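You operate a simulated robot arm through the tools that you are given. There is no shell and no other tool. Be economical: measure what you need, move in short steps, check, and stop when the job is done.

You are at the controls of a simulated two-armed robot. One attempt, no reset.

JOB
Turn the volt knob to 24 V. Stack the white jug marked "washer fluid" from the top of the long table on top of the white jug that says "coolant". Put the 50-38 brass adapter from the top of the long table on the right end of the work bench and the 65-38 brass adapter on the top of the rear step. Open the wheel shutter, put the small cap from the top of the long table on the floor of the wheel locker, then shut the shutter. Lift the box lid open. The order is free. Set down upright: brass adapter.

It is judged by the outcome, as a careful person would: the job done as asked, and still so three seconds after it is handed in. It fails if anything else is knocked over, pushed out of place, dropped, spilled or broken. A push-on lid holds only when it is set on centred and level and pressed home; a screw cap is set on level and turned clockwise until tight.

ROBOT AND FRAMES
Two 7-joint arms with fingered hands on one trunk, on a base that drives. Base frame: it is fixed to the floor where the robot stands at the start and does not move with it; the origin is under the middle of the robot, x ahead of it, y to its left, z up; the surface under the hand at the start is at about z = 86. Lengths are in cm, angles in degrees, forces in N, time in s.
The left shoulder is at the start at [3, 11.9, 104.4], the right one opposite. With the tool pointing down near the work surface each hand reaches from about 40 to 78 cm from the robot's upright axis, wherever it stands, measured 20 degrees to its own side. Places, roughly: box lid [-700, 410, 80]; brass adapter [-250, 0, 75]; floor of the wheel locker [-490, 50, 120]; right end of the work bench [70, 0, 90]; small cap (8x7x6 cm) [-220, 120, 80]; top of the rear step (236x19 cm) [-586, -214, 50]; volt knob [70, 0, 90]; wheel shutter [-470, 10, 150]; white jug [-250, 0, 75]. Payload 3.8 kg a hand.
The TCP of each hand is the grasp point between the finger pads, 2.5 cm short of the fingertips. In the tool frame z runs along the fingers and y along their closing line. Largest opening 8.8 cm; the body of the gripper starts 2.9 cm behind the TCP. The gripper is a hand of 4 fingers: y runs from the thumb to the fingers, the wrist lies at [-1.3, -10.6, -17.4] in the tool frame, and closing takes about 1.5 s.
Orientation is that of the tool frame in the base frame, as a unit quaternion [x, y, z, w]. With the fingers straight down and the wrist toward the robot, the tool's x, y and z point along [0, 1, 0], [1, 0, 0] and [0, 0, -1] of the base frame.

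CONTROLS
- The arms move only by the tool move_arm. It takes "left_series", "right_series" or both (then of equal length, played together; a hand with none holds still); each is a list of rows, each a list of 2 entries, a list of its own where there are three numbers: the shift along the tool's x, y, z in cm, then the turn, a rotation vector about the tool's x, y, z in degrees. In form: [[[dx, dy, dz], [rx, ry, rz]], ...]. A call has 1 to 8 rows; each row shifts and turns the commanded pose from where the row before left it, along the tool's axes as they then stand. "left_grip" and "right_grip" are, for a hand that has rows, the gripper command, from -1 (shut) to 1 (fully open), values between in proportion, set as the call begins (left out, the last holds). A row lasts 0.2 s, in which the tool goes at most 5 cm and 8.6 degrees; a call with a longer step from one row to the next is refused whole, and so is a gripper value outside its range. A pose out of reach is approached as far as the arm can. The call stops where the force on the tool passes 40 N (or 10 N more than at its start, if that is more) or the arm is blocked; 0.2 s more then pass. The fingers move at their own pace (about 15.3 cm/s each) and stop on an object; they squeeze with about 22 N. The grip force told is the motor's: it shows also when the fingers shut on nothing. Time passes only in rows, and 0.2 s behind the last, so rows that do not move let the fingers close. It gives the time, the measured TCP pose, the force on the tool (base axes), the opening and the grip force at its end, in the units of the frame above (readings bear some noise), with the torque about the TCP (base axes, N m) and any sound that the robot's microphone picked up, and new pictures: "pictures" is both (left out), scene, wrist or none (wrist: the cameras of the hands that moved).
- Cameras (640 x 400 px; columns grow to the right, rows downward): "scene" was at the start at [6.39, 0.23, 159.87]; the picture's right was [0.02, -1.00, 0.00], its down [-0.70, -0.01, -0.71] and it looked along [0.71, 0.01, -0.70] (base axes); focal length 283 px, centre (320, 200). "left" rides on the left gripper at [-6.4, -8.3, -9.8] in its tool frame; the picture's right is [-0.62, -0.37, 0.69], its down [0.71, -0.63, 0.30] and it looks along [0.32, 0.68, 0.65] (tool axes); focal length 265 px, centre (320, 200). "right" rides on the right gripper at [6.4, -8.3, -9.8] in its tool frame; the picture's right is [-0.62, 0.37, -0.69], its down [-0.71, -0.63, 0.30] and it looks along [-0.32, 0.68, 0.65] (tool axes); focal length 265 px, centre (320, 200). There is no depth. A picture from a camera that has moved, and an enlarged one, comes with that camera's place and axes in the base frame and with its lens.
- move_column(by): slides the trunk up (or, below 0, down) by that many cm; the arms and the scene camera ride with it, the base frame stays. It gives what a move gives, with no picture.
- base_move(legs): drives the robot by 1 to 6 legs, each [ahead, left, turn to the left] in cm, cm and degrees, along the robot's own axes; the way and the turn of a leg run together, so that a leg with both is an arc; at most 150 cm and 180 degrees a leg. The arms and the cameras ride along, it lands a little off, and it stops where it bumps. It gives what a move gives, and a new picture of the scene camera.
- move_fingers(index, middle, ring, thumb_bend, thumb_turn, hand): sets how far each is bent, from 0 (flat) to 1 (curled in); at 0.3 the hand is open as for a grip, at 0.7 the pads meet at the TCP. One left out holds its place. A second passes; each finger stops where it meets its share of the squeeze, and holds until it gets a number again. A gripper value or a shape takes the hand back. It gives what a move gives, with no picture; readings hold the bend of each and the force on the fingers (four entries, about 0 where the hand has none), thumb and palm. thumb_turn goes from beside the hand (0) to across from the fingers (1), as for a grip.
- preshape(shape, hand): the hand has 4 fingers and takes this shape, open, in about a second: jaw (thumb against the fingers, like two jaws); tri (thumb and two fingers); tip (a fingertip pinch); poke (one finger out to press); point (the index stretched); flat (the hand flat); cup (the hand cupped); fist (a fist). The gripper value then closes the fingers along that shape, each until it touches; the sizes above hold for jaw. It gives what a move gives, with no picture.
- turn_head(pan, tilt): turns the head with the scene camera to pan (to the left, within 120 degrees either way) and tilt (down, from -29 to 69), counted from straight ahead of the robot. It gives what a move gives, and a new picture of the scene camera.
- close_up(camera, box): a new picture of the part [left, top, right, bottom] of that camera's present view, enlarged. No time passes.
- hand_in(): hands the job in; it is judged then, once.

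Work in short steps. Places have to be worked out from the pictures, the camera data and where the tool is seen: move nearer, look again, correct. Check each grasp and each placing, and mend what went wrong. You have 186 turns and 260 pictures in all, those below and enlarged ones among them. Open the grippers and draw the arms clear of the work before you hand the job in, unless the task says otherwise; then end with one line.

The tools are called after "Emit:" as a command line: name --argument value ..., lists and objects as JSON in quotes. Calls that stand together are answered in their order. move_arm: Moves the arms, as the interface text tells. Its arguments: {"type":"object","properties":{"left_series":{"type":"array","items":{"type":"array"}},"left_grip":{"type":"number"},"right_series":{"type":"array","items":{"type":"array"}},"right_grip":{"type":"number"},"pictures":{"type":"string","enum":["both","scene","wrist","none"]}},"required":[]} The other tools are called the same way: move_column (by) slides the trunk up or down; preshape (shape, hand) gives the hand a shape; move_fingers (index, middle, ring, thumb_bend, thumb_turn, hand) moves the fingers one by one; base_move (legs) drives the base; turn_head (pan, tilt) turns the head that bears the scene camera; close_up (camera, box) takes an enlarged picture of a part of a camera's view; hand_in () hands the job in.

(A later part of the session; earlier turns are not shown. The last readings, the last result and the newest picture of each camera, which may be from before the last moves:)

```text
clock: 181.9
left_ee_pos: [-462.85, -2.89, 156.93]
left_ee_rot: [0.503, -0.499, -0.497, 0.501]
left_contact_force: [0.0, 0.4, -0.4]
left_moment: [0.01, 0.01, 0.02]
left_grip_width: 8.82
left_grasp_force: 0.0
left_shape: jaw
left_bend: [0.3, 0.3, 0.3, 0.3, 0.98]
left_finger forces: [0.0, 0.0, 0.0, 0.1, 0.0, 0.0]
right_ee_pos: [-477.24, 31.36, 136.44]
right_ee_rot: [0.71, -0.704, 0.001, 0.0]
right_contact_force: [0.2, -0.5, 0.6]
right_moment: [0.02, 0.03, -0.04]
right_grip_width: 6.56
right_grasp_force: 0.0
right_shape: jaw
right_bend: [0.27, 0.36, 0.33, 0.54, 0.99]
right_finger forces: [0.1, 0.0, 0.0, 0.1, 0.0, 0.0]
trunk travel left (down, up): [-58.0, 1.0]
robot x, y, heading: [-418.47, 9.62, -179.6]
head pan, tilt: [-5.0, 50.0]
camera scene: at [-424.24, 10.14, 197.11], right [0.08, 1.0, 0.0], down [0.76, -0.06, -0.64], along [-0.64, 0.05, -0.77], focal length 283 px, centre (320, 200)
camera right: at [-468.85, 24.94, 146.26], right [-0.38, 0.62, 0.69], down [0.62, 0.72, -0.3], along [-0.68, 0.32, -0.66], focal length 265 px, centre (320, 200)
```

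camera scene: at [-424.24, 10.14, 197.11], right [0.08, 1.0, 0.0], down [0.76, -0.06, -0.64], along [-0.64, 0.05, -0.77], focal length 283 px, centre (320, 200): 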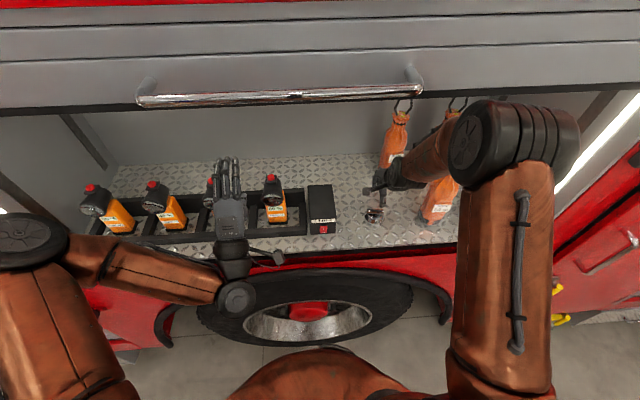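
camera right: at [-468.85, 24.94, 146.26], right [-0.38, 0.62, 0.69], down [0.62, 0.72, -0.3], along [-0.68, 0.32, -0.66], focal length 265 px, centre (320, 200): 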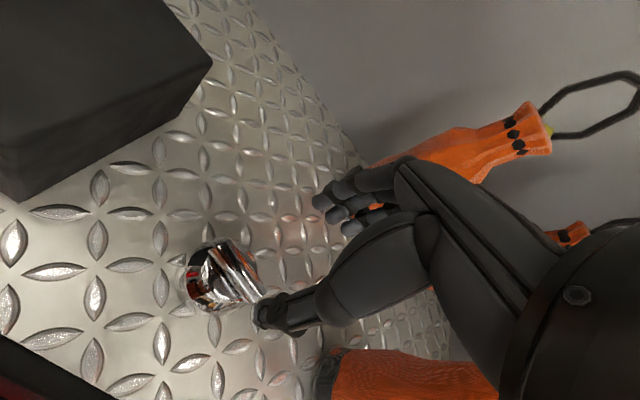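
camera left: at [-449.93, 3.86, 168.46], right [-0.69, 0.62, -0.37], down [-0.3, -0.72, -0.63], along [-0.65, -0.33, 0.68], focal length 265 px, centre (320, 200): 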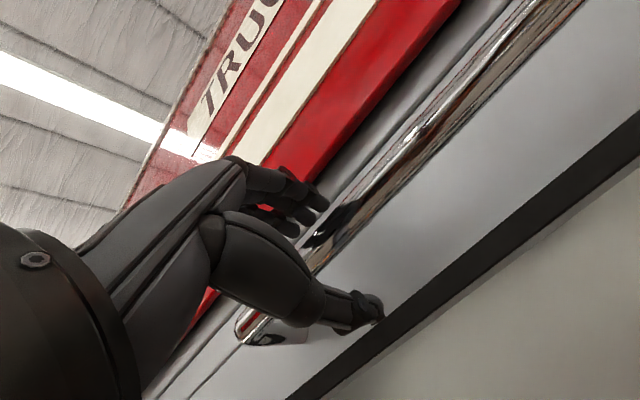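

The cap stands on the locker floor. I back out 25 cm.

Emit:
base_move --legs '[[-25.3, 0, 0]]'

Emit:
move_arm --left_series '[[[0, 4, 0], [0, 0, 0]], [[0, 4, 0], [0, 0, 0]], [[0, 4, 1], [0, 0, 0]], [[0, 4, 2], [0, 0, 0]], [[0, 3.8, 2], [0, 0, 0]], [[0, 0, 3], [0, 0, 0]], [[0, 0, 3], [0, 0, 0]], [[0, 0, 0], [0, 0, 0]]]' --right_series '[[[0, -4, 0], [0, 0, 0]], [[0, -4, 3], [0, 0, 0]], [[0, 0, 4], [0, 0, 0]], [[0, 0, 4], [0, 0, 0]], [[0, 0, 4], [0, 0, 0]], [[0, 0, 0], [0, 0, 0]], [[0, 0, 0], [0, 0, 0]], [[0, 0, 0], [0, 0, 0]]]'

```text
clock: 183.7
left_ee_pos: [-437.34, -2.84, 156.82]
left_ee_rot: [0.503, -0.497, -0.497, 0.503]
left_contact_force: [-0.1, -0.4, -0.4]
left_moment: [-0.01, -0.02, 0.0]
left_grip_width: 8.78
left_grasp_force: 0.1
left_shape: jaw
left_bend: [0.3, 0.3, 0.3, 0.3, 0.98]
left_finger forces: [0.1, 0.0, 0.1, 0.0, 0.0, 0.0]
right_ee_pos: [-451.72, 31.45, 136.4]
right_ee_rot: [0.711, -0.703, 0.001, -0.001]
right_contact_force: [0.8, 0.4, -0.4]
right_moment: [-0.03, 0.0, 0.0]
right_grip_width: 6.58
right_grasp_force: 0.1
right_shape: jaw
right_bend: [0.27, 0.36, 0.33, 0.54, 0.99]
right_finger forces: [0.0, 0.0, 0.0, 0.0, 0.0, 0.0]
trunk travel left (down, up): [-58.0, 1.0]
robot x, y, heading: [-392.99, 9.34, -179.1]
head pan, tilt: [-5.0, 50.0]
camera scene: at [-398.76, 10.36, 197.11], right [0.08, 1.0, 0.0], down [0.76, -0.06, -0.64], along [-0.64, 0.05, -0.77], focal length 283 px, centre (320, 200)
```

scene: 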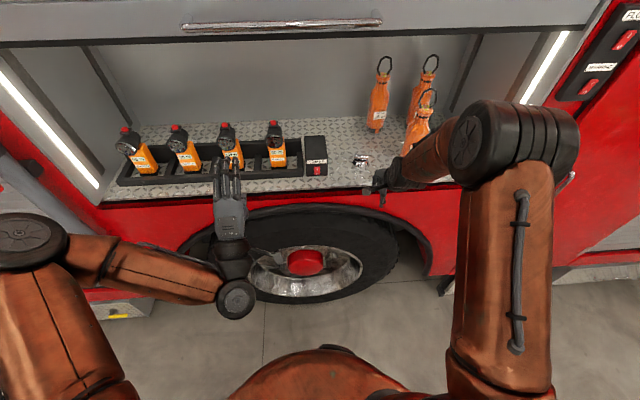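

```text
clock: 185.5
left_ee_pos: [-448.47, -3.14, 177.05]
left_ee_rot: [0.503, -0.497, -0.497, 0.503]
left_contact_force: [-0.1, 0.7, 0.6]
left_moment: [0.01, -0.03, 0.02]
left_grip_width: 8.8
left_grasp_force: 0.0
left_shape: jaw
left_bend: [0.3, 0.3, 0.3, 0.3, 0.98]
left_finger forces: [0.1, 0.0, 0.0, 0.1, 0.0, 0.1]
left hand out of reach, approached as far as the arm can: row 2
right_ee_pos: [-443.65, 31.61, 121.67]
right_ee_rot: [0.711, -0.703, 0.0, 0.0]
right_contact_force: [-0.5, -0.2, 0.2]
right_moment: [0.0, -0.02, -0.01]
right_grip_width: 6.57
right_grasp_force: 0.1
right_shape: jaw
right_bend: [0.27, 0.36, 0.33, 0.54, 0.99]
right_finger forces: [0.1, 0.1, 0.0, 0.1, 0.0, 0.0]
trunk travel left (down, up): [-58.0, 1.0]
robot x, y, heading: [-392.89, 9.92, -179.3]
head pan, tilt: [-5.0, 50.0]
camera scene: at [-398.42, 10.43, 197.12], right [0.08, 1.0, 0.0], down [0.76, -0.06, -0.64], along [-0.64, 0.05, -0.77], focal length 283 px, centre (320, 200)
camera right: at [-435.2, 25.2, 131.61], right [-0.38, 0.62, 0.69], down [0.62, 0.72, -0.3], along [-0.69, 0.32, -0.65], focal length 265 px, centre (320, 200)
camera left: at [-438.76, 3.41, 168.79], right [-0.7, 0.61, -0.37], down [-0.3, -0.72, -0.63], along [-0.65, -0.33, 0.68], focal length 265 px, centre (320, 200)
```

scene: 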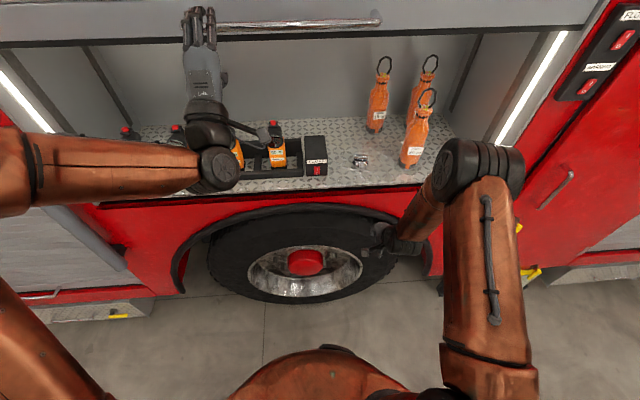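
right: 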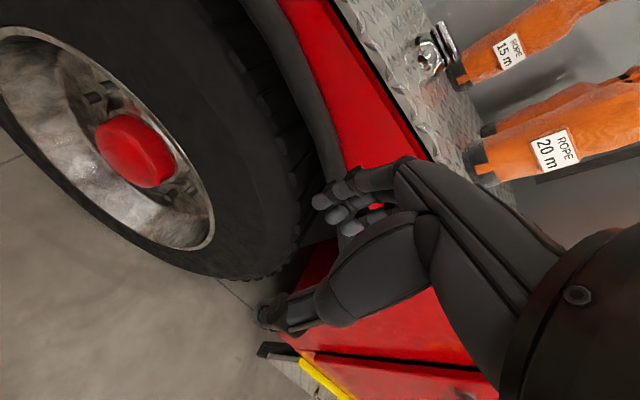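
left: 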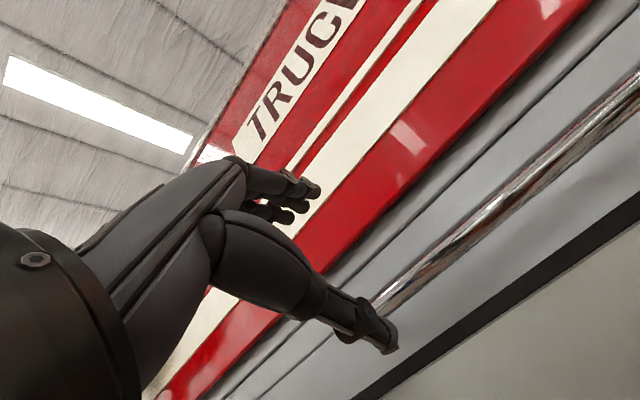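

Same height as when I released it. I advance 11 cm to the bar and grip.

Emit:
move_arm --left_series '[[[0, 0, 4], [0, 0, 0]], [[0, 0, 4], [0, 0, 0]], [[0, 0, 3.2], [0, 0, 0]], [[0, 0, 0], [0, 0, 0]]]' --pictures "none"

Emit:
move_arm --left_series '[[[0, 0, 0], [0, 0, 0]], [[0, 0, 0], [0, 0, 0]], [[0, 0, 0], [0, 0, 0]], [[0, 0, 0], [0, 0, 0]], [[0, 0, 0], [0, 0, 0]], [[0, 0, 0], [0, 0, 0]], [[0, 0, 0], [0, 0, 0]], [[0, 0, 0], [0, 0, 0]]]' --left_grip -1 --pictures "wrist"

```text
clock: 186.5
left_ee_pos: [-459.7, -3.21, 176.74]
left_ee_rot: [0.503, -0.499, -0.497, 0.502]
left_contact_force: [-0.1, -0.3, 0.0]
left_moment: [-0.01, -0.01, 0.01]
left_grip_width: 8.84
left_grasp_force: 0.0
left_shape: jaw
left_bend: [0.3, 0.3, 0.3, 0.3, 0.98]
left_finger forces: [0.0, 0.1, 0.0, 0.1, 0.0, 0.1]
right_ee_pos: [-443.73, 31.51, 121.73]
right_ee_rot: [0.711, -0.703, 0.001, -0.001]
right_contact_force: [0.2, -0.2, -1.1]
right_moment: [0.01, 0.0, -0.03]
right_grip_width: 6.58
right_grasp_force: 0.1
right_shape: jaw
right_bend: [0.27, 0.36, 0.33, 0.54, 0.99]
right_finger forces: [0.0, 0.0, 0.0, 0.0, 0.0, 0.0]
trunk travel left (down, up): [-58.0, 1.0]
robot x, y, heading: [-392.91, 9.93, -179.5]
head pan, tilt: [-5.0, 50.0]
```

```text
clock: 188.3
left_ee_pos: [-460.07, -3.21, 176.73]
left_ee_rot: [0.504, -0.498, -0.496, 0.501]
left_contact_force: [-7.9, 0.1, 2.1]
left_moment: [-0.06, 0.05, -0.01]
left_grip_width: 0.54
left_grasp_force: 22.0
left_shape: jaw
left_bend: [0.72, 0.7, 0.7, 0.77, 1.0]
left_finger forces: [11.1, 4.0, 2.5, 0.1, 17.4, 0.1]
right_ee_pos: [-443.82, 31.53, 121.62]
right_ee_rot: [0.711, -0.704, 0.002, -0.001]
right_contact_force: [-0.4, 0.2, 1.0]
right_moment: [0.04, 0.0, 0.0]
right_grip_width: 6.59
right_grasp_force: 0.1
right_shape: jaw
right_bend: [0.27, 0.36, 0.33, 0.54, 0.99]
right_finger forces: [0.1, 0.1, 0.0, 0.0, 0.1, 0.0]
trunk travel left (down, up): [-58.0, 1.0]
robot x, y, heading: [-393.07, 9.54, -179.6]
head pan, tilt: [-5.0, 50.0]
camera left: at [-450.24, 3.33, 168.34], right [-0.7, 0.61, -0.37], down [-0.29, -0.72, -0.63], along [-0.65, -0.33, 0.68], focal length 265 px, centre (320, 200)
```

left: 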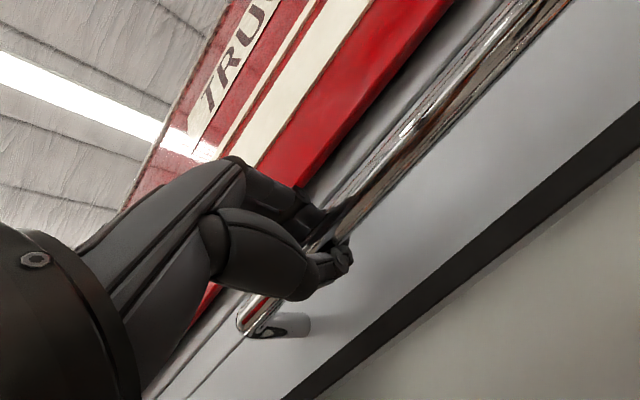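

Gripped. I pull down: column −38 first, then the arm 12 cm.

Emit:
move_column --by -38

Emit:
move_arm --left_series '[[[0, -2.5, 0], [0, 0, 0]], [[0, -2.5, 0], [0, 0, 0]], [[0, -2.5, 0], [0, 0, 0]], [[0, -2.5, 0], [0, 0, 0]], [[0, -2, 0], [0, 0, 0]], [[0, 0, 0], [0, 0, 0]]]'

```text
clock: 192.0
left_ee_pos: [-460.06, -3.19, 138.7]
left_ee_rot: [0.504, -0.498, -0.496, 0.502]
left_contact_force: [-13.3, -1.2, 6.2]
left_moment: [-0.06, 0.07, -0.03]
left_grip_width: 0.54
left_grasp_force: 22.4
left_shape: jaw
left_bend: [0.72, 0.7, 0.7, 0.77, 1.0]
left_finger forces: [12.5, 4.9, 3.2, 0.0, 17.5, 0.0]
right_ee_pos: [-443.88, 31.53, 83.61]
right_ee_rot: [0.71, -0.704, 0.001, -0.002]
right_contact_force: [-0.3, 0.0, -0.1]
right_moment: [0.0, -0.03, 0.02]
right_grip_width: 6.58
right_grasp_force: 0.1
right_shape: jaw
right_bend: [0.27, 0.36, 0.33, 0.54, 0.99]
right_finger forces: [0.0, 0.0, 0.0, 0.1, 0.1, 0.0]
trunk travel left (down, up): [-20.0, 39.0]
robot x, y, heading: [-393.17, 9.67, -179.5]
head pan, tilt: [-5.0, 50.0]
```

```text
clock: 193.4
left_ee_pos: [-460.11, -3.1, 126.68]
left_ee_rot: [0.504, -0.498, -0.496, 0.502]
left_contact_force: [-7.2, -6.3, 0.9]
left_moment: [-0.01, 0.04, 0.01]
left_grip_width: 0.57
left_grasp_force: 21.7
left_shape: jaw
left_bend: [0.72, 0.7, 0.7, 0.77, 1.0]
left_finger forces: [10.8, 4.2, 2.3, 0.0, 18.6, 0.0]
right_ee_pos: [-443.85, 31.42, 83.67]
right_ee_rot: [0.71, -0.704, 0.001, -0.002]
right_contact_force: [-0.2, -0.6, 0.7]
right_moment: [0.0, -0.01, 0.02]
right_grip_width: 6.57
right_grasp_force: 0.0
right_shape: jaw
right_bend: [0.27, 0.36, 0.33, 0.54, 0.99]
right_finger forces: [0.0, 0.0, 0.0, 0.1, 0.0, 0.0]
trunk travel left (down, up): [-20.0, 39.0]
robot x, y, heading: [-392.89, 9.92, -179.3]
head pan, tilt: [-5.0, 50.0]
camera scene: at [-398.75, 10.21, 159.1], right [0.08, 1.0, 0.0], down [0.76, -0.06, -0.64], along [-0.64, 0.05, -0.77], focal length 283 px, centre (320, 200)
camera left: at [-450.27, 3.43, 118.35], right [-0.7, 0.61, -0.37], down [-0.29, -0.72, -0.63], along [-0.65, -0.33, 0.68], focal length 265 px, centre (320, 200)
```

scene: 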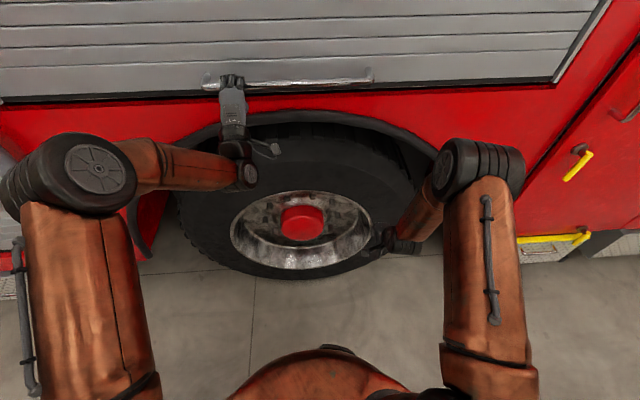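
left: 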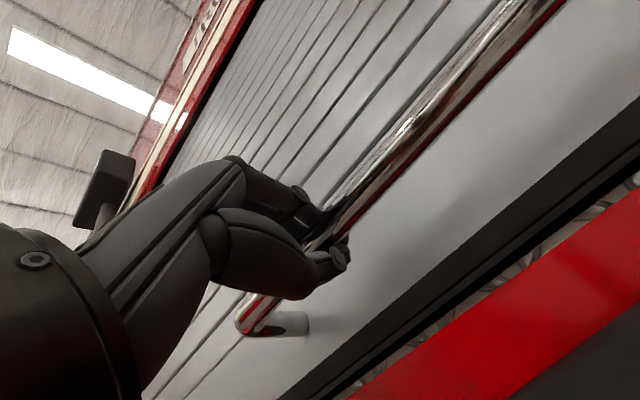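

Nearly seated; I push down a little more to confirm the stop.

Emit:
move_arm --left_series '[[[0, -0.5, 0], [0, 0, 0]], [[0, -0.4, 0], [0, 0, 0]], [[0, 0, 0], [0, 0, 0]]]' --pictures "none"

Emit:
close_up --camera "scene" --box '[0, 60, 640, 140]'

```text
clock: 194.2
left_ee_pos: [-459.9, -3.03, 126.24]
left_ee_rot: [0.502, -0.495, -0.498, 0.504]
left_contact_force: [-22.4, -5.0, 25.1]
left_moment: [-0.07, 0.08, -0.04]
left_grip_width: 0.47
left_grasp_force: 22.2
left_shape: jaw
left_bend: [0.72, 0.7, 0.67, 0.78, 1.0]
left_finger forces: [19.1, 9.3, 5.8, 0.0, 14.7, 0.1]
right_ee_pos: [-443.81, 31.52, 83.64]
right_ee_rot: [0.711, -0.703, 0.001, 0.0]
right_contact_force: [-0.5, 0.4, 1.0]
right_moment: [0.02, 0.02, -0.01]
right_grip_width: 6.56
right_grasp_force: 0.1
right_shape: jaw
right_bend: [0.27, 0.36, 0.33, 0.54, 0.99]
right_finger forces: [0.0, 0.0, 0.0, 0.1, 0.0, 0.0]
trunk travel left (down, up): [-20.0, 39.0]
robot x, y, heading: [-392.99, 9.98, -179.1]
head pan, tilt: [-5.0, 50.0]
```

```text
1.00 times, centred on (320, 100) of scene (not enlarged: the box is as wide or as high as the picture)
camera zoom: at [-398.77, 10.34, 159.13], right [0.08, 1.0, 0.0], down [0.76, -0.06, -0.64], along [-0.64, 0.05, -0.77], focal length 283 px, centre (320, 300)
```

zoom: 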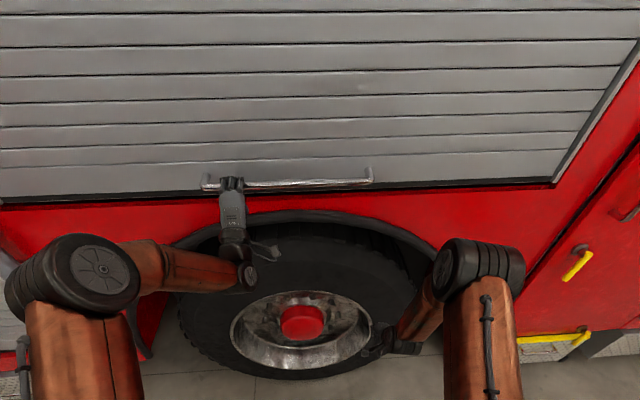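

The shutter is down on its stop. I release it, draw back and turn the left hand back to pointing down.

Emit:
move_arm --left_series '[[[0, 0, 0], [0, 0, 0]], [[0, 0, 0], [0, 0, 0]], [[0, 0, 0], [0, 0, 0]], [[0, 0, 0], [0, 0, 0]], [[0, 0, -4.5], [0, 0, 0]], [[0, 0, -4.5], [0, 0, 0]], [[0, 0, -4.5], [0, 0, 0]], [[0, 0, -4.5], [0, 0, 0]]]' --left_grip 1 --pictures "wrist"

Emit:
move_arm --left_series '[[[0, 0, 0], [8.5, 0, 0]], [[0, 0, 0], [8.5, 0, 0]], [[0, 0, 0], [8.5, 0, 0]], [[0, 0, 0], [8.5, 0, 0]], [[0, 0, 0], [8.5, 0, 0]], [[0, 0, 0], [8.5, 0, 0]], [[0, 0, 0], [8.5, 0, 0]], [[0, 0, 0], [8.5, 0, 0]]]' --right_series '[[[0, 0, -3], [0, 0, 0]], [[0, 0, -3], [0, 0, 0]], [[0, 0, -4], [0, 0, 0]], [[0, 0, -4], [0, 0, 0]], [[0, 0, -4], [0, 0, 0]], [[0, 0, -4], [0, 0, 0]], [[0, 0, 0], [0, 0, 0]], [[0, 0, 0], [0, 0, 0]]]' --pictures "none"

Emit:
move_arm --left_series '[[[0, 0, 0], [8.5, 0, 0]], [[0, 0, 0], [8.5, 0, 0]], [[0, 0, 0], [5, 0, 0]], [[0, 0, 3], [0, 0, 0]], [[0, 0, 3], [0, 0, 0]], [[0, 0, 0], [0, 0, 0]]]' --pictures "scene"

```text
clock: 196.0
left_ee_pos: [-441.58, -3.19, 126.26]
left_ee_rot: [0.504, -0.497, -0.497, 0.502]
left_contact_force: [0.7, -0.8, 0.1]
left_moment: [0.0, -0.01, -0.06]
left_grip_width: 8.77
left_grasp_force: 0.1
left_shape: jaw
left_bend: [0.3, 0.3, 0.3, 0.3, 0.98]
left_finger forces: [0.1, 0.1, 0.0, 0.0, 0.1, 0.1]
right_ee_pos: [-443.72, 31.46, 83.73]
right_ee_rot: [0.71, -0.704, 0.0, -0.002]
right_contact_force: [0.0, -0.7, 0.6]
right_moment: [0.01, 0.01, -0.01]
right_grip_width: 6.55
right_grasp_force: 0.1
right_shape: jaw
right_bend: [0.27, 0.36, 0.33, 0.54, 0.99]
right_finger forces: [0.1, 0.0, 0.0, 0.1, 0.0, 0.0]
trunk travel left (down, up): [-20.0, 39.0]
robot x, y, heading: [-393.11, 9.9, -179.5]
head pan, tilt: [-5.0, 50.0]
camera left: at [-431.8, 3.4, 117.9], right [-0.7, 0.61, -0.37], down [-0.3, -0.72, -0.63], along [-0.65, -0.33, 0.68], focal length 265 px, centre (320, 200)
```

left: 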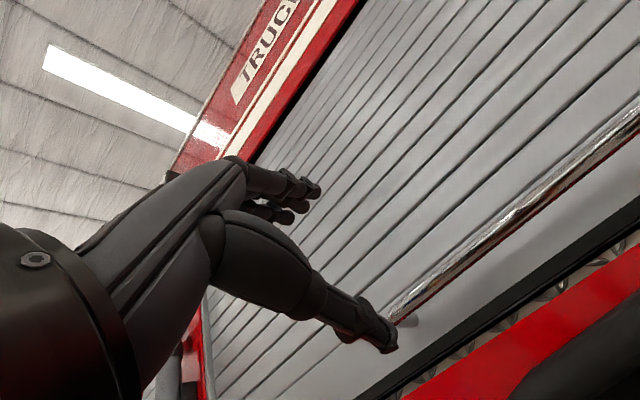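

```text
clock: 197.8
left_ee_pos: [-441.85, -2.9, 126.19]
left_ee_rot: [0.697, -0.691, -0.135, 0.135]
left_contact_force: [0.1, -0.3, -0.3]
left_moment: [-0.01, -0.02, 0.03]
left_grip_width: 8.78
left_grasp_force: 0.1
left_shape: jaw
left_bend: [0.3, 0.3, 0.3, 0.3, 0.98]
left_finger forces: [0.0, 0.0, 0.0, 0.1, 0.0, 0.0]
right_ee_pos: [-443.42, 31.69, 105.88]
right_ee_rot: [0.711, -0.703, 0.0, -0.001]
right_contact_force: [0.3, 0.1, -0.3]
right_moment: [0.02, -0.01, -0.01]
right_grip_width: 6.56
right_grasp_force: 0.0
right_shape: jaw
right_bend: [0.27, 0.36, 0.33, 0.54, 0.99]
right_finger forces: [0.0, 0.0, 0.1, 0.0, 0.0, 0.0]
trunk travel left (down, up): [-20.0, 39.0]
robot x, y, heading: [-392.91, 9.98, -179.5]
head pan, tilt: [-5.0, 50.0]
```

```text
clock: 199.2
left_ee_pos: [-441.73, -2.88, 120.25]
left_ee_rot: [0.711, -0.703, 0.0, 0.0]
left_contact_force: [-0.9, -0.4, -1.2]
left_moment: [0.02, 0.0, 0.0]
left_grip_width: 8.76
left_grasp_force: 0.0
left_shape: jaw
left_bend: [0.3, 0.3, 0.3, 0.3, 0.98]
left_finger forces: [0.0, 0.1, 0.0, 0.0, 0.0, 0.0]
right_ee_pos: [-443.54, 31.65, 105.76]
right_ee_rot: [0.71, -0.704, 0.0, -0.001]
right_contact_force: [-0.4, 0.1, -0.1]
right_moment: [-0.01, -0.01, -0.01]
right_grip_width: 6.58
right_grasp_force: 0.0
right_shape: jaw
right_bend: [0.27, 0.36, 0.33, 0.54, 0.99]
right_finger forces: [0.0, 0.0, 0.1, 0.1, 0.0, 0.1]
trunk travel left (down, up): [-20.0, 39.0]
robot x, y, heading: [-392.99, 9.47, -179.2]
head pan, tilt: [-5.0, 50.0]
camera scene: at [-398.52, 10.38, 159.12], right [0.08, 1.0, 0.0], down [0.76, -0.06, -0.64], along [-0.64, 0.05, -0.77], focal length 283 px, centre (320, 200)
```

scene: 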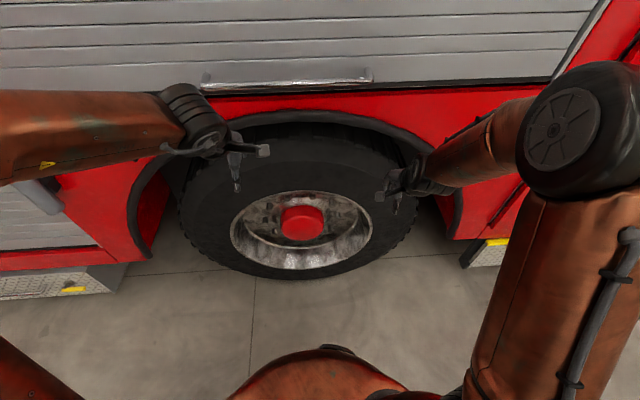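

Shutter done. Now to the back of the long table for the 50-38: back off, turn round, look.

Emit:
base_move --legs '[[-30, 0, 0], [0, 0, 180]]'

Emit:
turn_head --pan 0 --tilt 35

Emit:
close_up --camera "scene" --box '[200, 130, 440, 280]'

```text
clock: 208.5
left_ee_pos: [-314.59, 20.94, 120.05]
left_ee_rot: [0.714, 0.7, 0.0, -0.001]
left_contact_force: [0.1, -0.2, -0.4]
left_moment: [-0.01, 0.01, -0.01]
left_grip_width: 8.77
left_grasp_force: 0.2
left_shape: jaw
left_bend: [0.3, 0.3, 0.3, 0.3, 0.98]
left_finger forces: [0.0, 0.0, 0.0, 0.0, 0.0, 0.0]
right_ee_pos: [-313.96, -13.74, 105.8]
right_ee_rot: [0.714, 0.7, 0.0, -0.001]
right_contact_force: [-0.5, -0.3, 0.2]
right_moment: [-0.03, 0.02, -0.01]
right_grip_width: 6.56
right_grasp_force: 0.2
right_shape: jaw
right_bend: [0.27, 0.36, 0.33, 0.54, 0.99]
right_finger forces: [0.1, 0.1, 0.0, 0.0, 0.1, 0.0]
trunk travel left (down, up): [-20.0, 39.0]
robot x, y, heading: [-363.66, 9.77, -1.2]
head pan, tilt: [-5.0, 50.0]
camera scene: at [-357.83, 9.26, 159.12], right [-0.11, -0.99, 0.0], down [-0.76, 0.08, -0.64], along [0.64, -0.07, -0.77], focal length 283 px, centre (320, 200)
```

scene: 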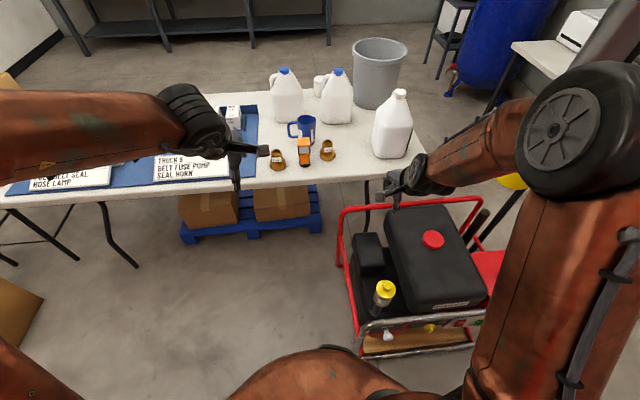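

```text
clock: 209.3
left_ee_pos: [-314.66, 21.03, 120.12]
left_ee_rot: [0.715, 0.699, -0.001, 0.0]
left_contact_force: [0.0, 0.3, 0.2]
left_moment: [0.03, 0.0, -0.01]
left_grip_width: 8.78
left_grasp_force: 0.1
left_shape: jaw
left_bend: [0.3, 0.3, 0.3, 0.3, 0.98]
left_finger forces: [0.0, 0.0, 0.1, 0.0, 0.0, 0.0]
right_ee_pos: [-314.02, -13.71, 105.85]
right_ee_rot: [0.714, 0.7, 0.0, -0.001]
right_contact_force: [0.3, -0.3, 0.3]
right_moment: [-0.01, -0.02, 0.01]
right_grip_width: 6.59
right_grasp_force: 0.0
right_shape: jaw
right_bend: [0.27, 0.36, 0.33, 0.54, 0.99]
right_finger forces: [0.0, 0.0, 0.0, 0.0, 0.0, 0.0]
trunk travel left (down, up): [-20.0, 39.0]
robot x, y, heading: [-363.61, 9.78, -1.2]
head pan, tilt: [0.0, 35.0]
camera scene: at [-356.68, 9.9, 161.28], right [-0.02, -1.0, 0.0], down [-0.57, 0.01, -0.82], along [0.82, -0.02, -0.57], focal length 283 px, centre (320, 200)
```

scene: 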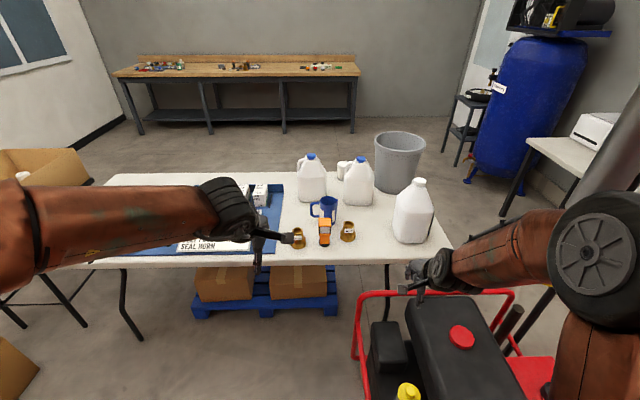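

```text
2.67 times, centred on (320, 205) of scene
camera zoom: at [-356.68, 9.9, 161.28], right [-0.02, -1.0, 0.0], down [-0.57, 0.01, -0.82], along [0.82, -0.02, -0.57], focal length 756 px, centre (320, 187)
```

zoom: 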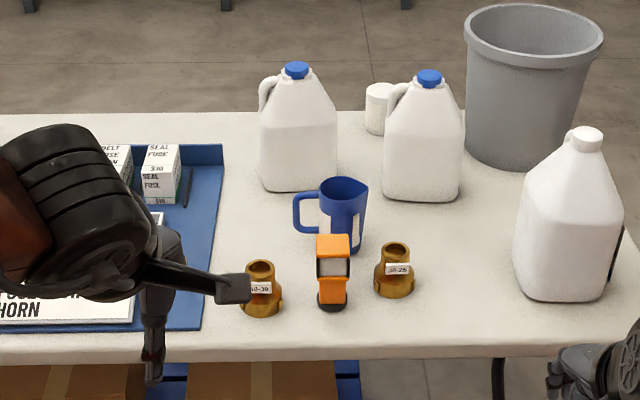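

I read the labels closer.

Emit:
close_up --camera "scene" --box '[280, 215, 370, 255]'

```text
7.11 times, centred on (325, 235) of scene
camera zoom: at [-356.68, 9.9, 161.28], right [-0.02, -1.0, 0.0], down [-0.57, 0.01, -0.82], along [0.82, -0.02, -0.57], focal length 2015 px, centre (284, -49)
```

zoom: 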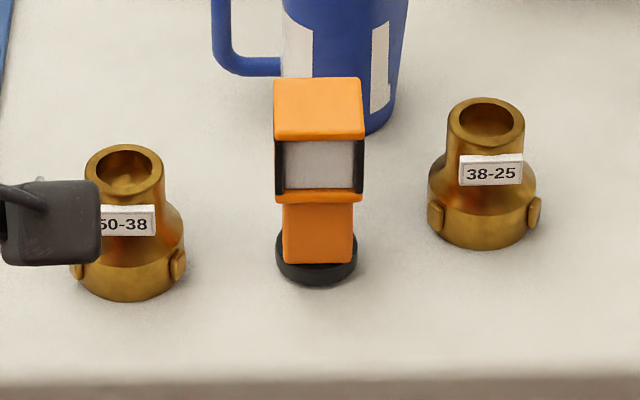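

50-38 is the one at about [-267.5, 17.4]. A generator stands at y<−14, so I strafe left first and then approach, using the right hand.

Emit:
base_move --legs '[[0, 28, 1.2], [36, 0, 0]]'

Emit:
turn_head --pan -10 --tilt 50

Emit:
close_up --camera "right" --box '[0, 0, 640, 400]'

```text
clock: 213.1
left_ee_pos: [-278.91, 49.44, 120.09]
left_ee_rot: [0.708, 0.707, 0.0, -0.001]
left_contact_force: [0.4, 0.7, -0.1]
left_moment: [0.01, 0.01, 0.01]
left_grip_width: 8.77
left_grasp_force: 0.1
left_shape: jaw
left_bend: [0.3, 0.3, 0.3, 0.3, 0.98]
left_finger forces: [0.1, 0.0, 0.1, 0.1, 0.0, 0.0]
right_ee_pos: [-277.53, 14.88, 105.84]
right_ee_rot: [0.709, 0.706, -0.001, 0.0]
right_contact_force: [-0.1, 0.1, 0.2]
right_moment: [-0.01, 0.03, 0.02]
right_grip_width: 6.58
right_grasp_force: 0.1
right_shape: jaw
right_bend: [0.27, 0.36, 0.33, 0.54, 0.99]
right_finger forces: [0.1, 0.0, 0.1, 0.0, 0.0, 0.0]
trunk travel left (down, up): [-20.0, 39.0]
robot x, y, heading: [-328.1, 37.57, -0.6]
head pan, tilt: [0.0, 35.0]
camera scene: at [-320.73, 37.67, 161.28], right [0.0, -1.0, 0.0], down [-0.57, 0.0, -0.82], along [0.82, 0.0, -0.57], focal length 283 px, centre (320, 200)
```

scene: 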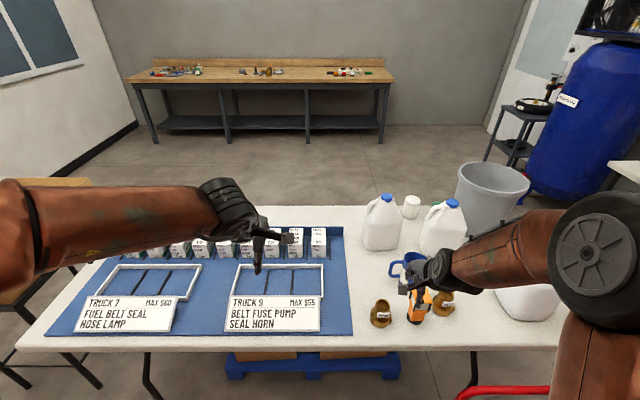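

```text
clock: 213.9
left_ee_pos: [-279.14, 49.5, 120.19]
left_ee_rot: [0.708, 0.707, 0.0, 0.0]
left_contact_force: [0.0, 0.5, 0.1]
left_moment: [0.03, 0.0, -0.01]
left_grip_width: 8.76
left_grasp_force: 0.2
left_shape: jaw
left_bend: [0.3, 0.3, 0.3, 0.3, 0.98]
left_finger forces: [0.0, 0.0, 0.0, 0.0, 0.0, 0.0]
right_ee_pos: [-277.67, 14.83, 105.88]
right_ee_rot: [0.708, 0.707, 0.0, 0.0]
right_contact_force: [-1.3, -0.7, -0.2]
right_moment: [0.0, 0.02, 0.01]
right_grip_width: 6.59
right_grasp_force: 0.0
right_shape: jaw
right_bend: [0.27, 0.36, 0.33, 0.54, 0.99]
right_finger forces: [0.1, 0.0, 0.1, 0.1, 0.0, 0.1]
trunk travel left (down, up): [-20.0, 39.0]
robot x, y, heading: [-328.02, 37.71, -0.0]
head pan, tilt: [-10.0, 50.0]
camera scene: at [-322.11, 36.34, 159.12], right [-0.18, -0.98, 0.0], down [-0.75, 0.13, -0.64], along [0.63, -0.11, -0.77], focal length 283 px, centre (320, 200)
```

scene: 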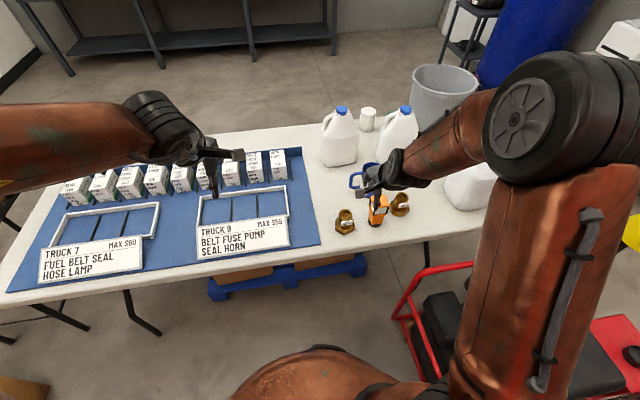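

```text
1.00 times, centred on (320, 200) of right (not enlarged: the box is as wide or as high as the picture)
camera zoom: at [-286.04, 21.34, 115.74], right [0.37, -0.62, 0.69], down [-0.63, -0.71, -0.3], along [0.68, -0.33, -0.65], focal length 265 px, centre (320, 200)
```

zoom: 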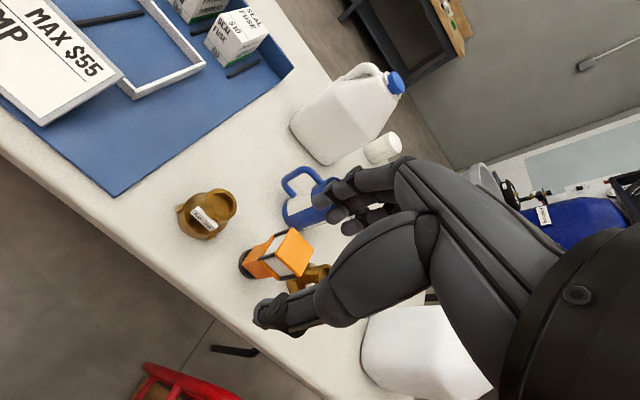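

50-38 at [-267.2, 17.1]. I centre over it and descend partway.

Emit:
move_arm --right_series '[[[0.8, 3.5, 0], [0, 0, 0]], [[0.7, 3.5, 0], [0, 0, 0]], [[0.7, 3.4, 0], [0, 0, 0]], [[0, 0, 4.5], [0, 0, 0]], [[0, 0, 4.5], [0, 0, 0]], [[0, 0, 4.5], [0, 0, 0]], [[0, 0, 4], [0, 0, 0]], [[0, 0, 0], [0, 0, 0]]]' --right_grip 0.8

```text
clock: 215.7
left_ee_pos: [-279.15, 49.56, 120.22]
left_ee_rot: [0.708, 0.707, 0.0, 0.0]
left_contact_force: [0.2, 0.4, -0.7]
left_moment: [-0.01, 0.0, 0.01]
left_grip_width: 8.75
left_grasp_force: 0.1
left_shape: jaw
left_bend: [0.3, 0.3, 0.3, 0.3, 0.98]
left_finger forces: [0.1, 0.0, 0.0, 0.0, 0.0, 0.0]
right_ee_pos: [-267.41, 17.03, 88.49]
right_ee_rot: [0.708, 0.706, 0.0, 0.0]
right_contact_force: [0.6, -0.6, -0.6]
right_moment: [0.02, 0.0, 0.01]
right_grip_width: 7.9
right_grasp_force: 0.0
right_shape: jaw
right_bend: [0.29, 0.32, 0.3, 0.33, 0.98]
right_finger forces: [0.0, 0.0, 0.1, 0.1, 0.1, 0.0]
trunk travel left (down, up): [-20.0, 39.0]
robot x, y, heading: [-328.12, 37.73, -0.1]
head pan, tilt: [-10.0, 50.0]
camera scene: at [-322.12, 36.36, 159.12], right [-0.18, -0.98, 0.0], down [-0.75, 0.13, -0.64], along [0.63, -0.11, -0.77], focal length 283 px, centre (320, 200)
camera right: at [-275.78, 23.47, 98.25], right [0.37, -0.62, 0.69], down [-0.63, -0.71, -0.3], along [0.68, -0.33, -0.65], focal length 265 px, centre (320, 200)
```

scene: 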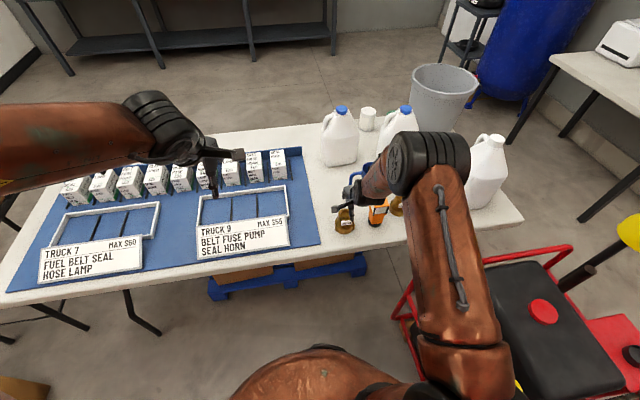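
right: 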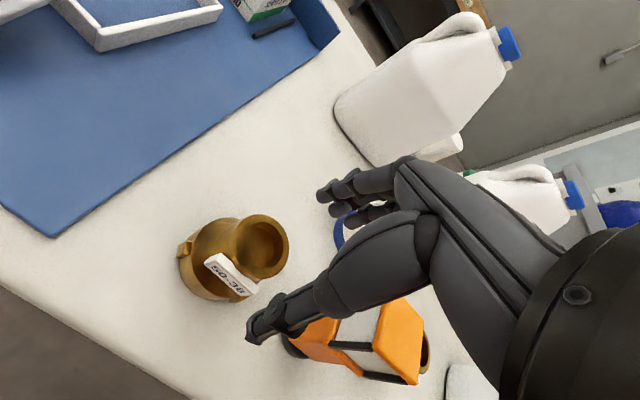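

Correct 0.7 cm sideways, lower to the neck and close.

Emit:
move_arm --right_series '[[[0.7, 0.1, 2.5], [0, 0, 0]], [[0, 0, 2.5], [0, 0, 0]], [[0, 0, 2.3], [0, 0, 0]], [[0, 0, 0], [0, 0, 0]]]' --pictures "none"

Emit:
move_arm --right_series '[[[0, 0, 0], [0, 0, 0]], [[0, 0, 0], [0, 0, 0]], [[0, 0, 0], [0, 0, 0]], [[0, 0, 0], [0, 0, 0]], [[0, 0, 0], [0, 0, 0]], [[0, 0, 0], [0, 0, 0]], [[0, 0, 0], [0, 0, 0]], [[0, 0, 0], [0, 0, 0]]]' --right_grip -1 --pictures "wrist"

```text
clock: 216.7
left_ee_pos: [-279.09, 49.65, 120.14]
left_ee_rot: [0.707, 0.707, -0.001, 0.0]
left_contact_force: [0.7, 0.3, -0.2]
left_moment: [0.01, 0.01, -0.01]
left_grip_width: 8.8
left_grasp_force: 0.0
left_shape: jaw
left_bend: [0.3, 0.3, 0.3, 0.3, 0.98]
left_finger forces: [0.0, 0.0, 0.1, 0.0, 0.1, 0.1]
right_ee_pos: [-267.37, 17.74, 80.96]
right_ee_rot: [0.708, 0.706, -0.001, 0.0]
right_contact_force: [1.1, 0.1, 1.6]
right_moment: [0.02, -0.03, -0.01]
right_grip_width: 7.92
right_grasp_force: 0.0
right_shape: jaw
right_bend: [0.29, 0.32, 0.3, 0.33, 0.98]
right_finger forces: [1.5, 0.1, 0.1, 0.0, 0.1, 0.0]
trunk travel left (down, up): [-20.0, 39.0]
robot x, y, heading: [-328.01, 37.6, -0.1]
head pan, tilt: [-10.0, 50.0]
```

```text
clock: 218.5
left_ee_pos: [-278.94, 49.56, 120.16]
left_ee_rot: [0.708, 0.707, 0.0, 0.0]
left_contact_force: [-0.2, 0.8, -0.5]
left_moment: [-0.02, -0.03, -0.01]
left_grip_width: 8.79
left_grasp_force: 0.0
left_shape: jaw
left_bend: [0.3, 0.3, 0.3, 0.3, 0.98]
left_finger forces: [0.0, 0.0, 0.0, 0.1, 0.0, 0.0]
right_ee_pos: [-267.39, 17.79, 80.89]
right_ee_rot: [0.708, 0.706, -0.001, 0.0]
right_contact_force: [-0.2, 0.1, 0.1]
right_moment: [-0.02, 0.18, 0.01]
right_grip_width: 4.23
right_grasp_force: 22.2
right_shape: jaw
right_bend: [0.31, 0.36, 0.36, 0.74, 1.0]
right_finger forces: [11.0, 6.5, 0.0, 0.1, 19.9, 0.0]
trunk travel left (down, up): [-20.0, 39.0]
robot x, y, heading: [-327.85, 37.37, -0.2]
head pan, tilt: [-10.0, 50.0]
camera right: at [-275.66, 24.11, 90.76], right [0.37, -0.62, 0.69], down [-0.63, -0.71, -0.3], along [0.68, -0.33, -0.65], focal length 265 px, centre (320, 200)
```

right: 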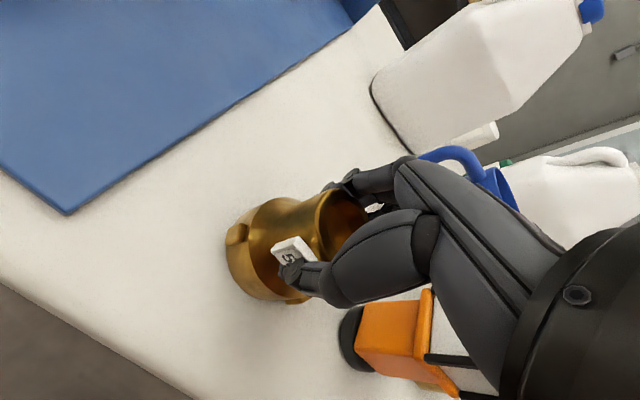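

Gripped. I lift slowly straight up, watching the orange item.

Emit:
move_arm --right_series '[[[0, 0, -2], [0, 0, 0]], [[0, 0, -3], [0, 0, 0]], [[0, 0, -4.5], [0, 0, 0]], [[0, 0, -4.5], [0, 0, 0]], [[0, 0, -4.5], [0, 0, 0]], [[0, -3, -4], [0, 0, 0]], [[0, -3, -2.5], [0, 0, 0]], [[0, 0, 0], [0, 0, 0]]]'

```text
clock: 220.3
left_ee_pos: [-278.95, 49.49, 120.12]
left_ee_rot: [0.708, 0.707, 0.0, -0.001]
left_contact_force: [-0.1, -0.7, -0.8]
left_moment: [-0.01, -0.04, 0.02]
left_grip_width: 8.8
left_grasp_force: 0.1
left_shape: jaw
left_bend: [0.3, 0.3, 0.3, 0.3, 0.98]
left_finger forces: [0.1, 0.0, 0.0, 0.1, 0.1, 0.0]
right_ee_pos: [-272.95, 17.84, 106.22]
right_ee_rot: [0.708, 0.706, -0.001, -0.001]
right_contact_force: [0.5, -0.2, -4.8]
right_moment: [0.05, 0.03, 0.01]
right_grip_width: 4.23
right_grasp_force: 22.1
right_shape: jaw
right_bend: [0.31, 0.36, 0.36, 0.74, 1.0]
right_finger forces: [10.2, 7.6, 0.1, 0.0, 19.1, 0.0]
trunk travel left (down, up): [-20.0, 39.0]
robot x, y, heading: [-327.89, 37.83, -0.3]
head pan, tilt: [-10.0, 50.0]
camera scene: at [-321.94, 36.3, 159.11], right [-0.18, -0.98, 0.0], down [-0.75, 0.14, -0.64], along [0.63, -0.11, -0.77], focal length 283 px, centre (320, 200)
camera right: at [-281.29, 24.29, 116.09], right [0.37, -0.62, 0.69], down [-0.63, -0.71, -0.3], along [0.68, -0.33, -0.66], focal length 265 px, centre (320, 200)
```

scene: 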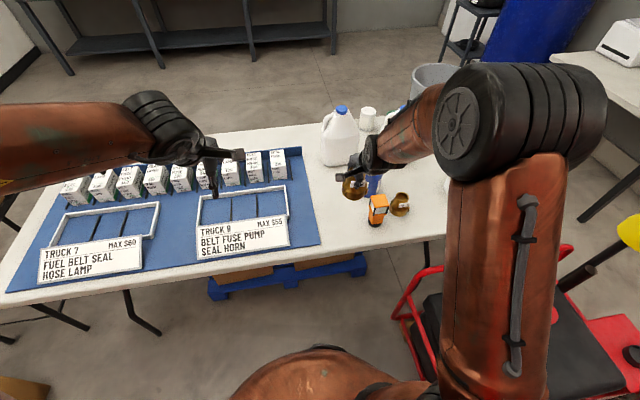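
right: 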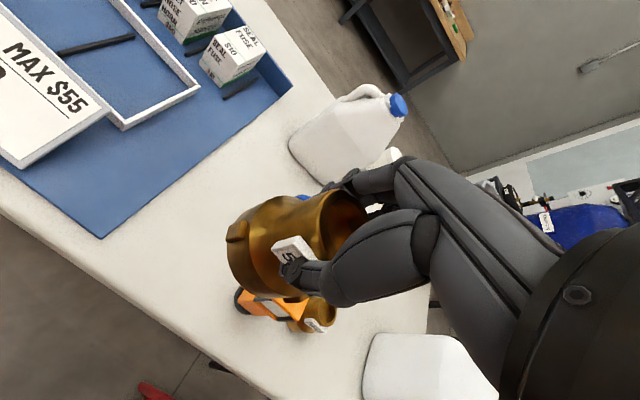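

50-38 is held; nothing disturbed. I'm nearer the box lid, so I go there first: back off, turn to +y and drive along the corridor to look.

Emit:
base_move --legs '[[-48, 0, 0], [0, 0, 90], [140, 0, 0], [90, 0, 0]]'

Emit:
turn_head --pan 35 --tilt 15

```text
clock: 237.8
left_ee_pos: [-383.33, 316.39, 120.03]
left_ee_rot: [0.005, 1.0, 0.0, 0.0]
left_contact_force: [0.7, 0.0, 0.8]
left_moment: [0.01, -0.01, 0.03]
left_grip_width: 8.78
left_grasp_force: 0.0
left_shape: jaw
left_bend: [0.3, 0.3, 0.3, 0.3, 0.98]
left_finger forces: [0.0, 0.0, 0.0, 0.1, 0.0, 0.1]
right_ee_pos: [-351.58, 322.08, 106.17]
right_ee_rot: [0.005, 1.0, 0.0, 0.0]
right_contact_force: [-0.6, 0.6, -4.2]
right_moment: [-0.07, 0.01, 0.03]
right_grip_width: 4.18
right_grasp_force: 21.6
right_shape: jaw
right_bend: [0.31, 0.36, 0.36, 0.74, 1.0]
right_finger forces: [9.8, 7.7, 0.1, 0.0, 18.5, 0.1]
trunk travel left (down, up): [-20.0, 39.0]
robot x, y, heading: [-371.63, 267.48, 89.4]
head pan, tilt: [-10.0, 50.0]
camera scene: at [-370.08, 273.12, 159.11], right [0.98, -0.18, 0.0], down [-0.14, -0.75, -0.64], along [0.12, 0.63, -0.77], focal length 283 px, centre (320, 200)
```

scene: 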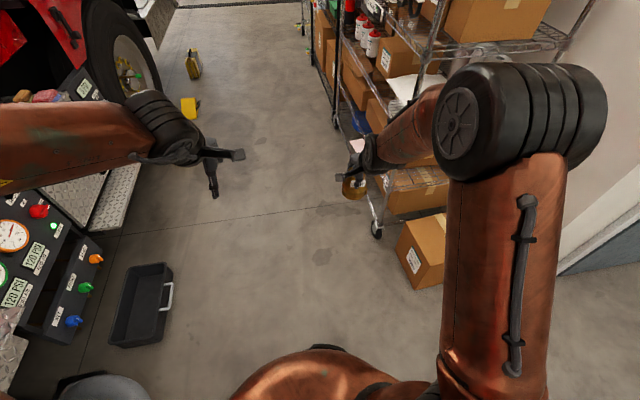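

```text
clock: 238.9
left_ee_pos: [-383.34, 316.31, 120.12]
left_ee_rot: [0.005, 1.0, -0.001, 0.0]
left_contact_force: [-0.1, 0.1, -0.1]
left_moment: [0.01, 0.01, 0.03]
left_grip_width: 8.77
left_grasp_force: 0.0
left_shape: jaw
left_bend: [0.3, 0.3, 0.3, 0.3, 0.98]
left_finger forces: [0.1, 0.0, 0.0, 0.0, 0.0, 0.0]
right_ee_pos: [-351.6, 322.11, 106.18]
right_ee_rot: [0.005, 1.0, -0.001, -0.001]
right_contact_force: [-0.2, 0.4, -4.0]
right_moment: [-0.07, 0.01, -0.01]
right_grip_width: 4.2
right_grasp_force: 22.0
right_shape: jaw
right_bend: [0.31, 0.36, 0.36, 0.74, 1.0]
right_finger forces: [9.8, 7.7, 0.1, 0.0, 18.6, 0.1]
trunk travel left (down, up): [-20.0, 39.0]
robot x, y, heading: [-371.85, 267.14, 89.6]
head pan, tilt: [35.0, 15.0]
camera scene: at [-376.77, 273.21, 164.48], right [0.83, 0.56, 0.0], down [0.15, -0.21, -0.97], along [-0.55, 0.8, -0.26], focal length 283 px, centre (320, 200)
```

scene: 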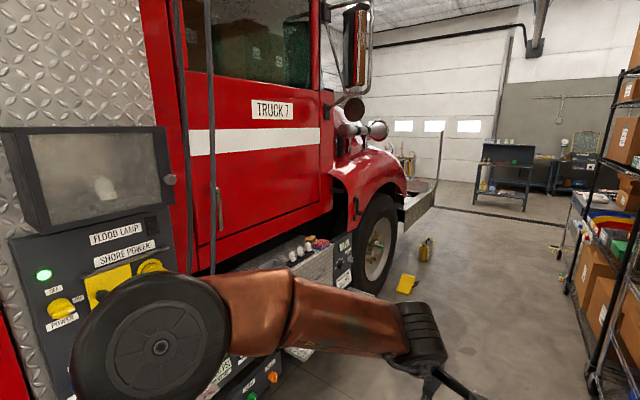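

The box seems to be on the truck's far side, a long way round the front; better to finish the bench and jugs first. I go back through the gap toward the work bench.

Emit:
base_move --legs '[[-18, 0, 0], [0, 0, -89.6], [120, 0, 0], [140, 0, 0]]'

Emit:
turn_head --pan -15 --tilt 40

```text
clock: 256.7
left_ee_pos: [-58.89, 251.89, 120.06]
left_ee_rot: [0.716, 0.699, -0.001, -0.001]
left_contact_force: [0.1, 0.4, 0.5]
left_moment: [-0.01, 0.01, 0.01]
left_grip_width: 8.79
left_grasp_force: 0.0
left_shape: jaw
left_bend: [0.3, 0.3, 0.3, 0.3, 0.98]
left_finger forces: [0.1, 0.1, 0.1, 0.0, 0.0, 0.1]
right_ee_pos: [-53.56, 220.28, 106.27]
right_ee_rot: [0.715, 0.7, 0.0, -0.001]
right_contact_force: [0.7, 0.6, -4.5]
right_moment: [0.05, 0.07, -0.03]
right_grip_width: 4.19
right_grasp_force: 21.6
right_shape: jaw
right_bend: [0.31, 0.36, 0.36, 0.74, 1.0]
right_finger forces: [9.5, 7.9, 0.1, 0.0, 18.3, 0.0]
trunk travel left (down, up): [-20.0, 39.0]
robot x, y, heading: [-107.86, 240.85, -1.1]
head pan, tilt: [35.0, 15.0]
camera scene: at [-102.01, 246.27, 164.49], right [0.55, -0.83, 0.0], down [-0.22, -0.14, -0.97], along [0.8, 0.54, -0.26], focal length 283 px, centre (320, 200)
```

scene: 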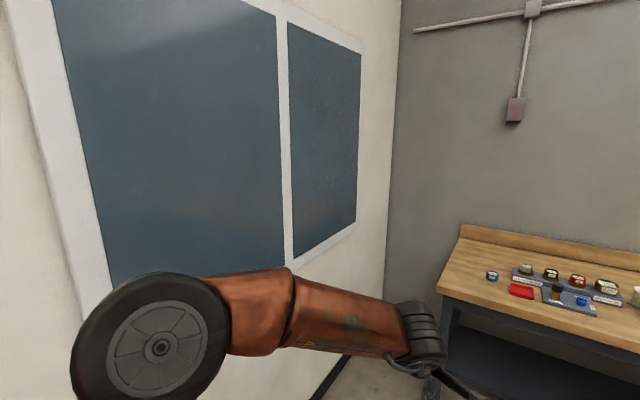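

```text
clock: 257.9
left_ee_pos: [-58.95, 251.9, 120.15]
left_ee_rot: [0.715, 0.699, -0.001, -0.001]
left_contact_force: [0.1, 0.8, -0.1]
left_moment: [0.0, 0.0, 0.02]
left_grip_width: 8.8
left_grasp_force: 0.1
left_shape: jaw
left_bend: [0.3, 0.3, 0.3, 0.3, 0.98]
left_finger forces: [0.0, 0.0, 0.0, 0.0, 0.1, 0.0]
right_ee_pos: [-53.64, 220.08, 106.21]
right_ee_rot: [0.715, 0.699, -0.001, 0.0]
right_contact_force: [0.6, -0.1, -4.0]
right_moment: [0.03, 0.02, 0.01]
right_grip_width: 4.16
right_grasp_force: 22.0
right_shape: jaw
right_bend: [0.31, 0.36, 0.36, 0.74, 1.0]
right_finger forces: [9.5, 7.9, 0.2, 0.0, 18.2, 0.1]
trunk travel left (down, up): [-20.0, 39.0]
robot x, y, heading: [-107.87, 241.25, -1.3]
head pan, tilt: [-15.0, 40.0]
camera scene: at [-101.67, 238.71, 160.53], right [-0.28, -0.96, 0.0], down [-0.62, 0.18, -0.77], along [0.74, -0.21, -0.64], focal length 283 px, centre (320, 200)
```

scene: 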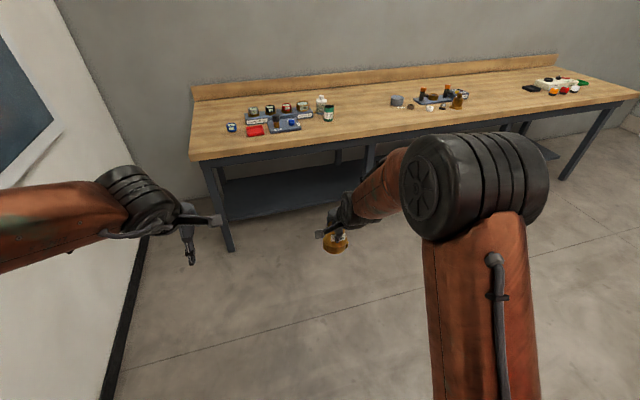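

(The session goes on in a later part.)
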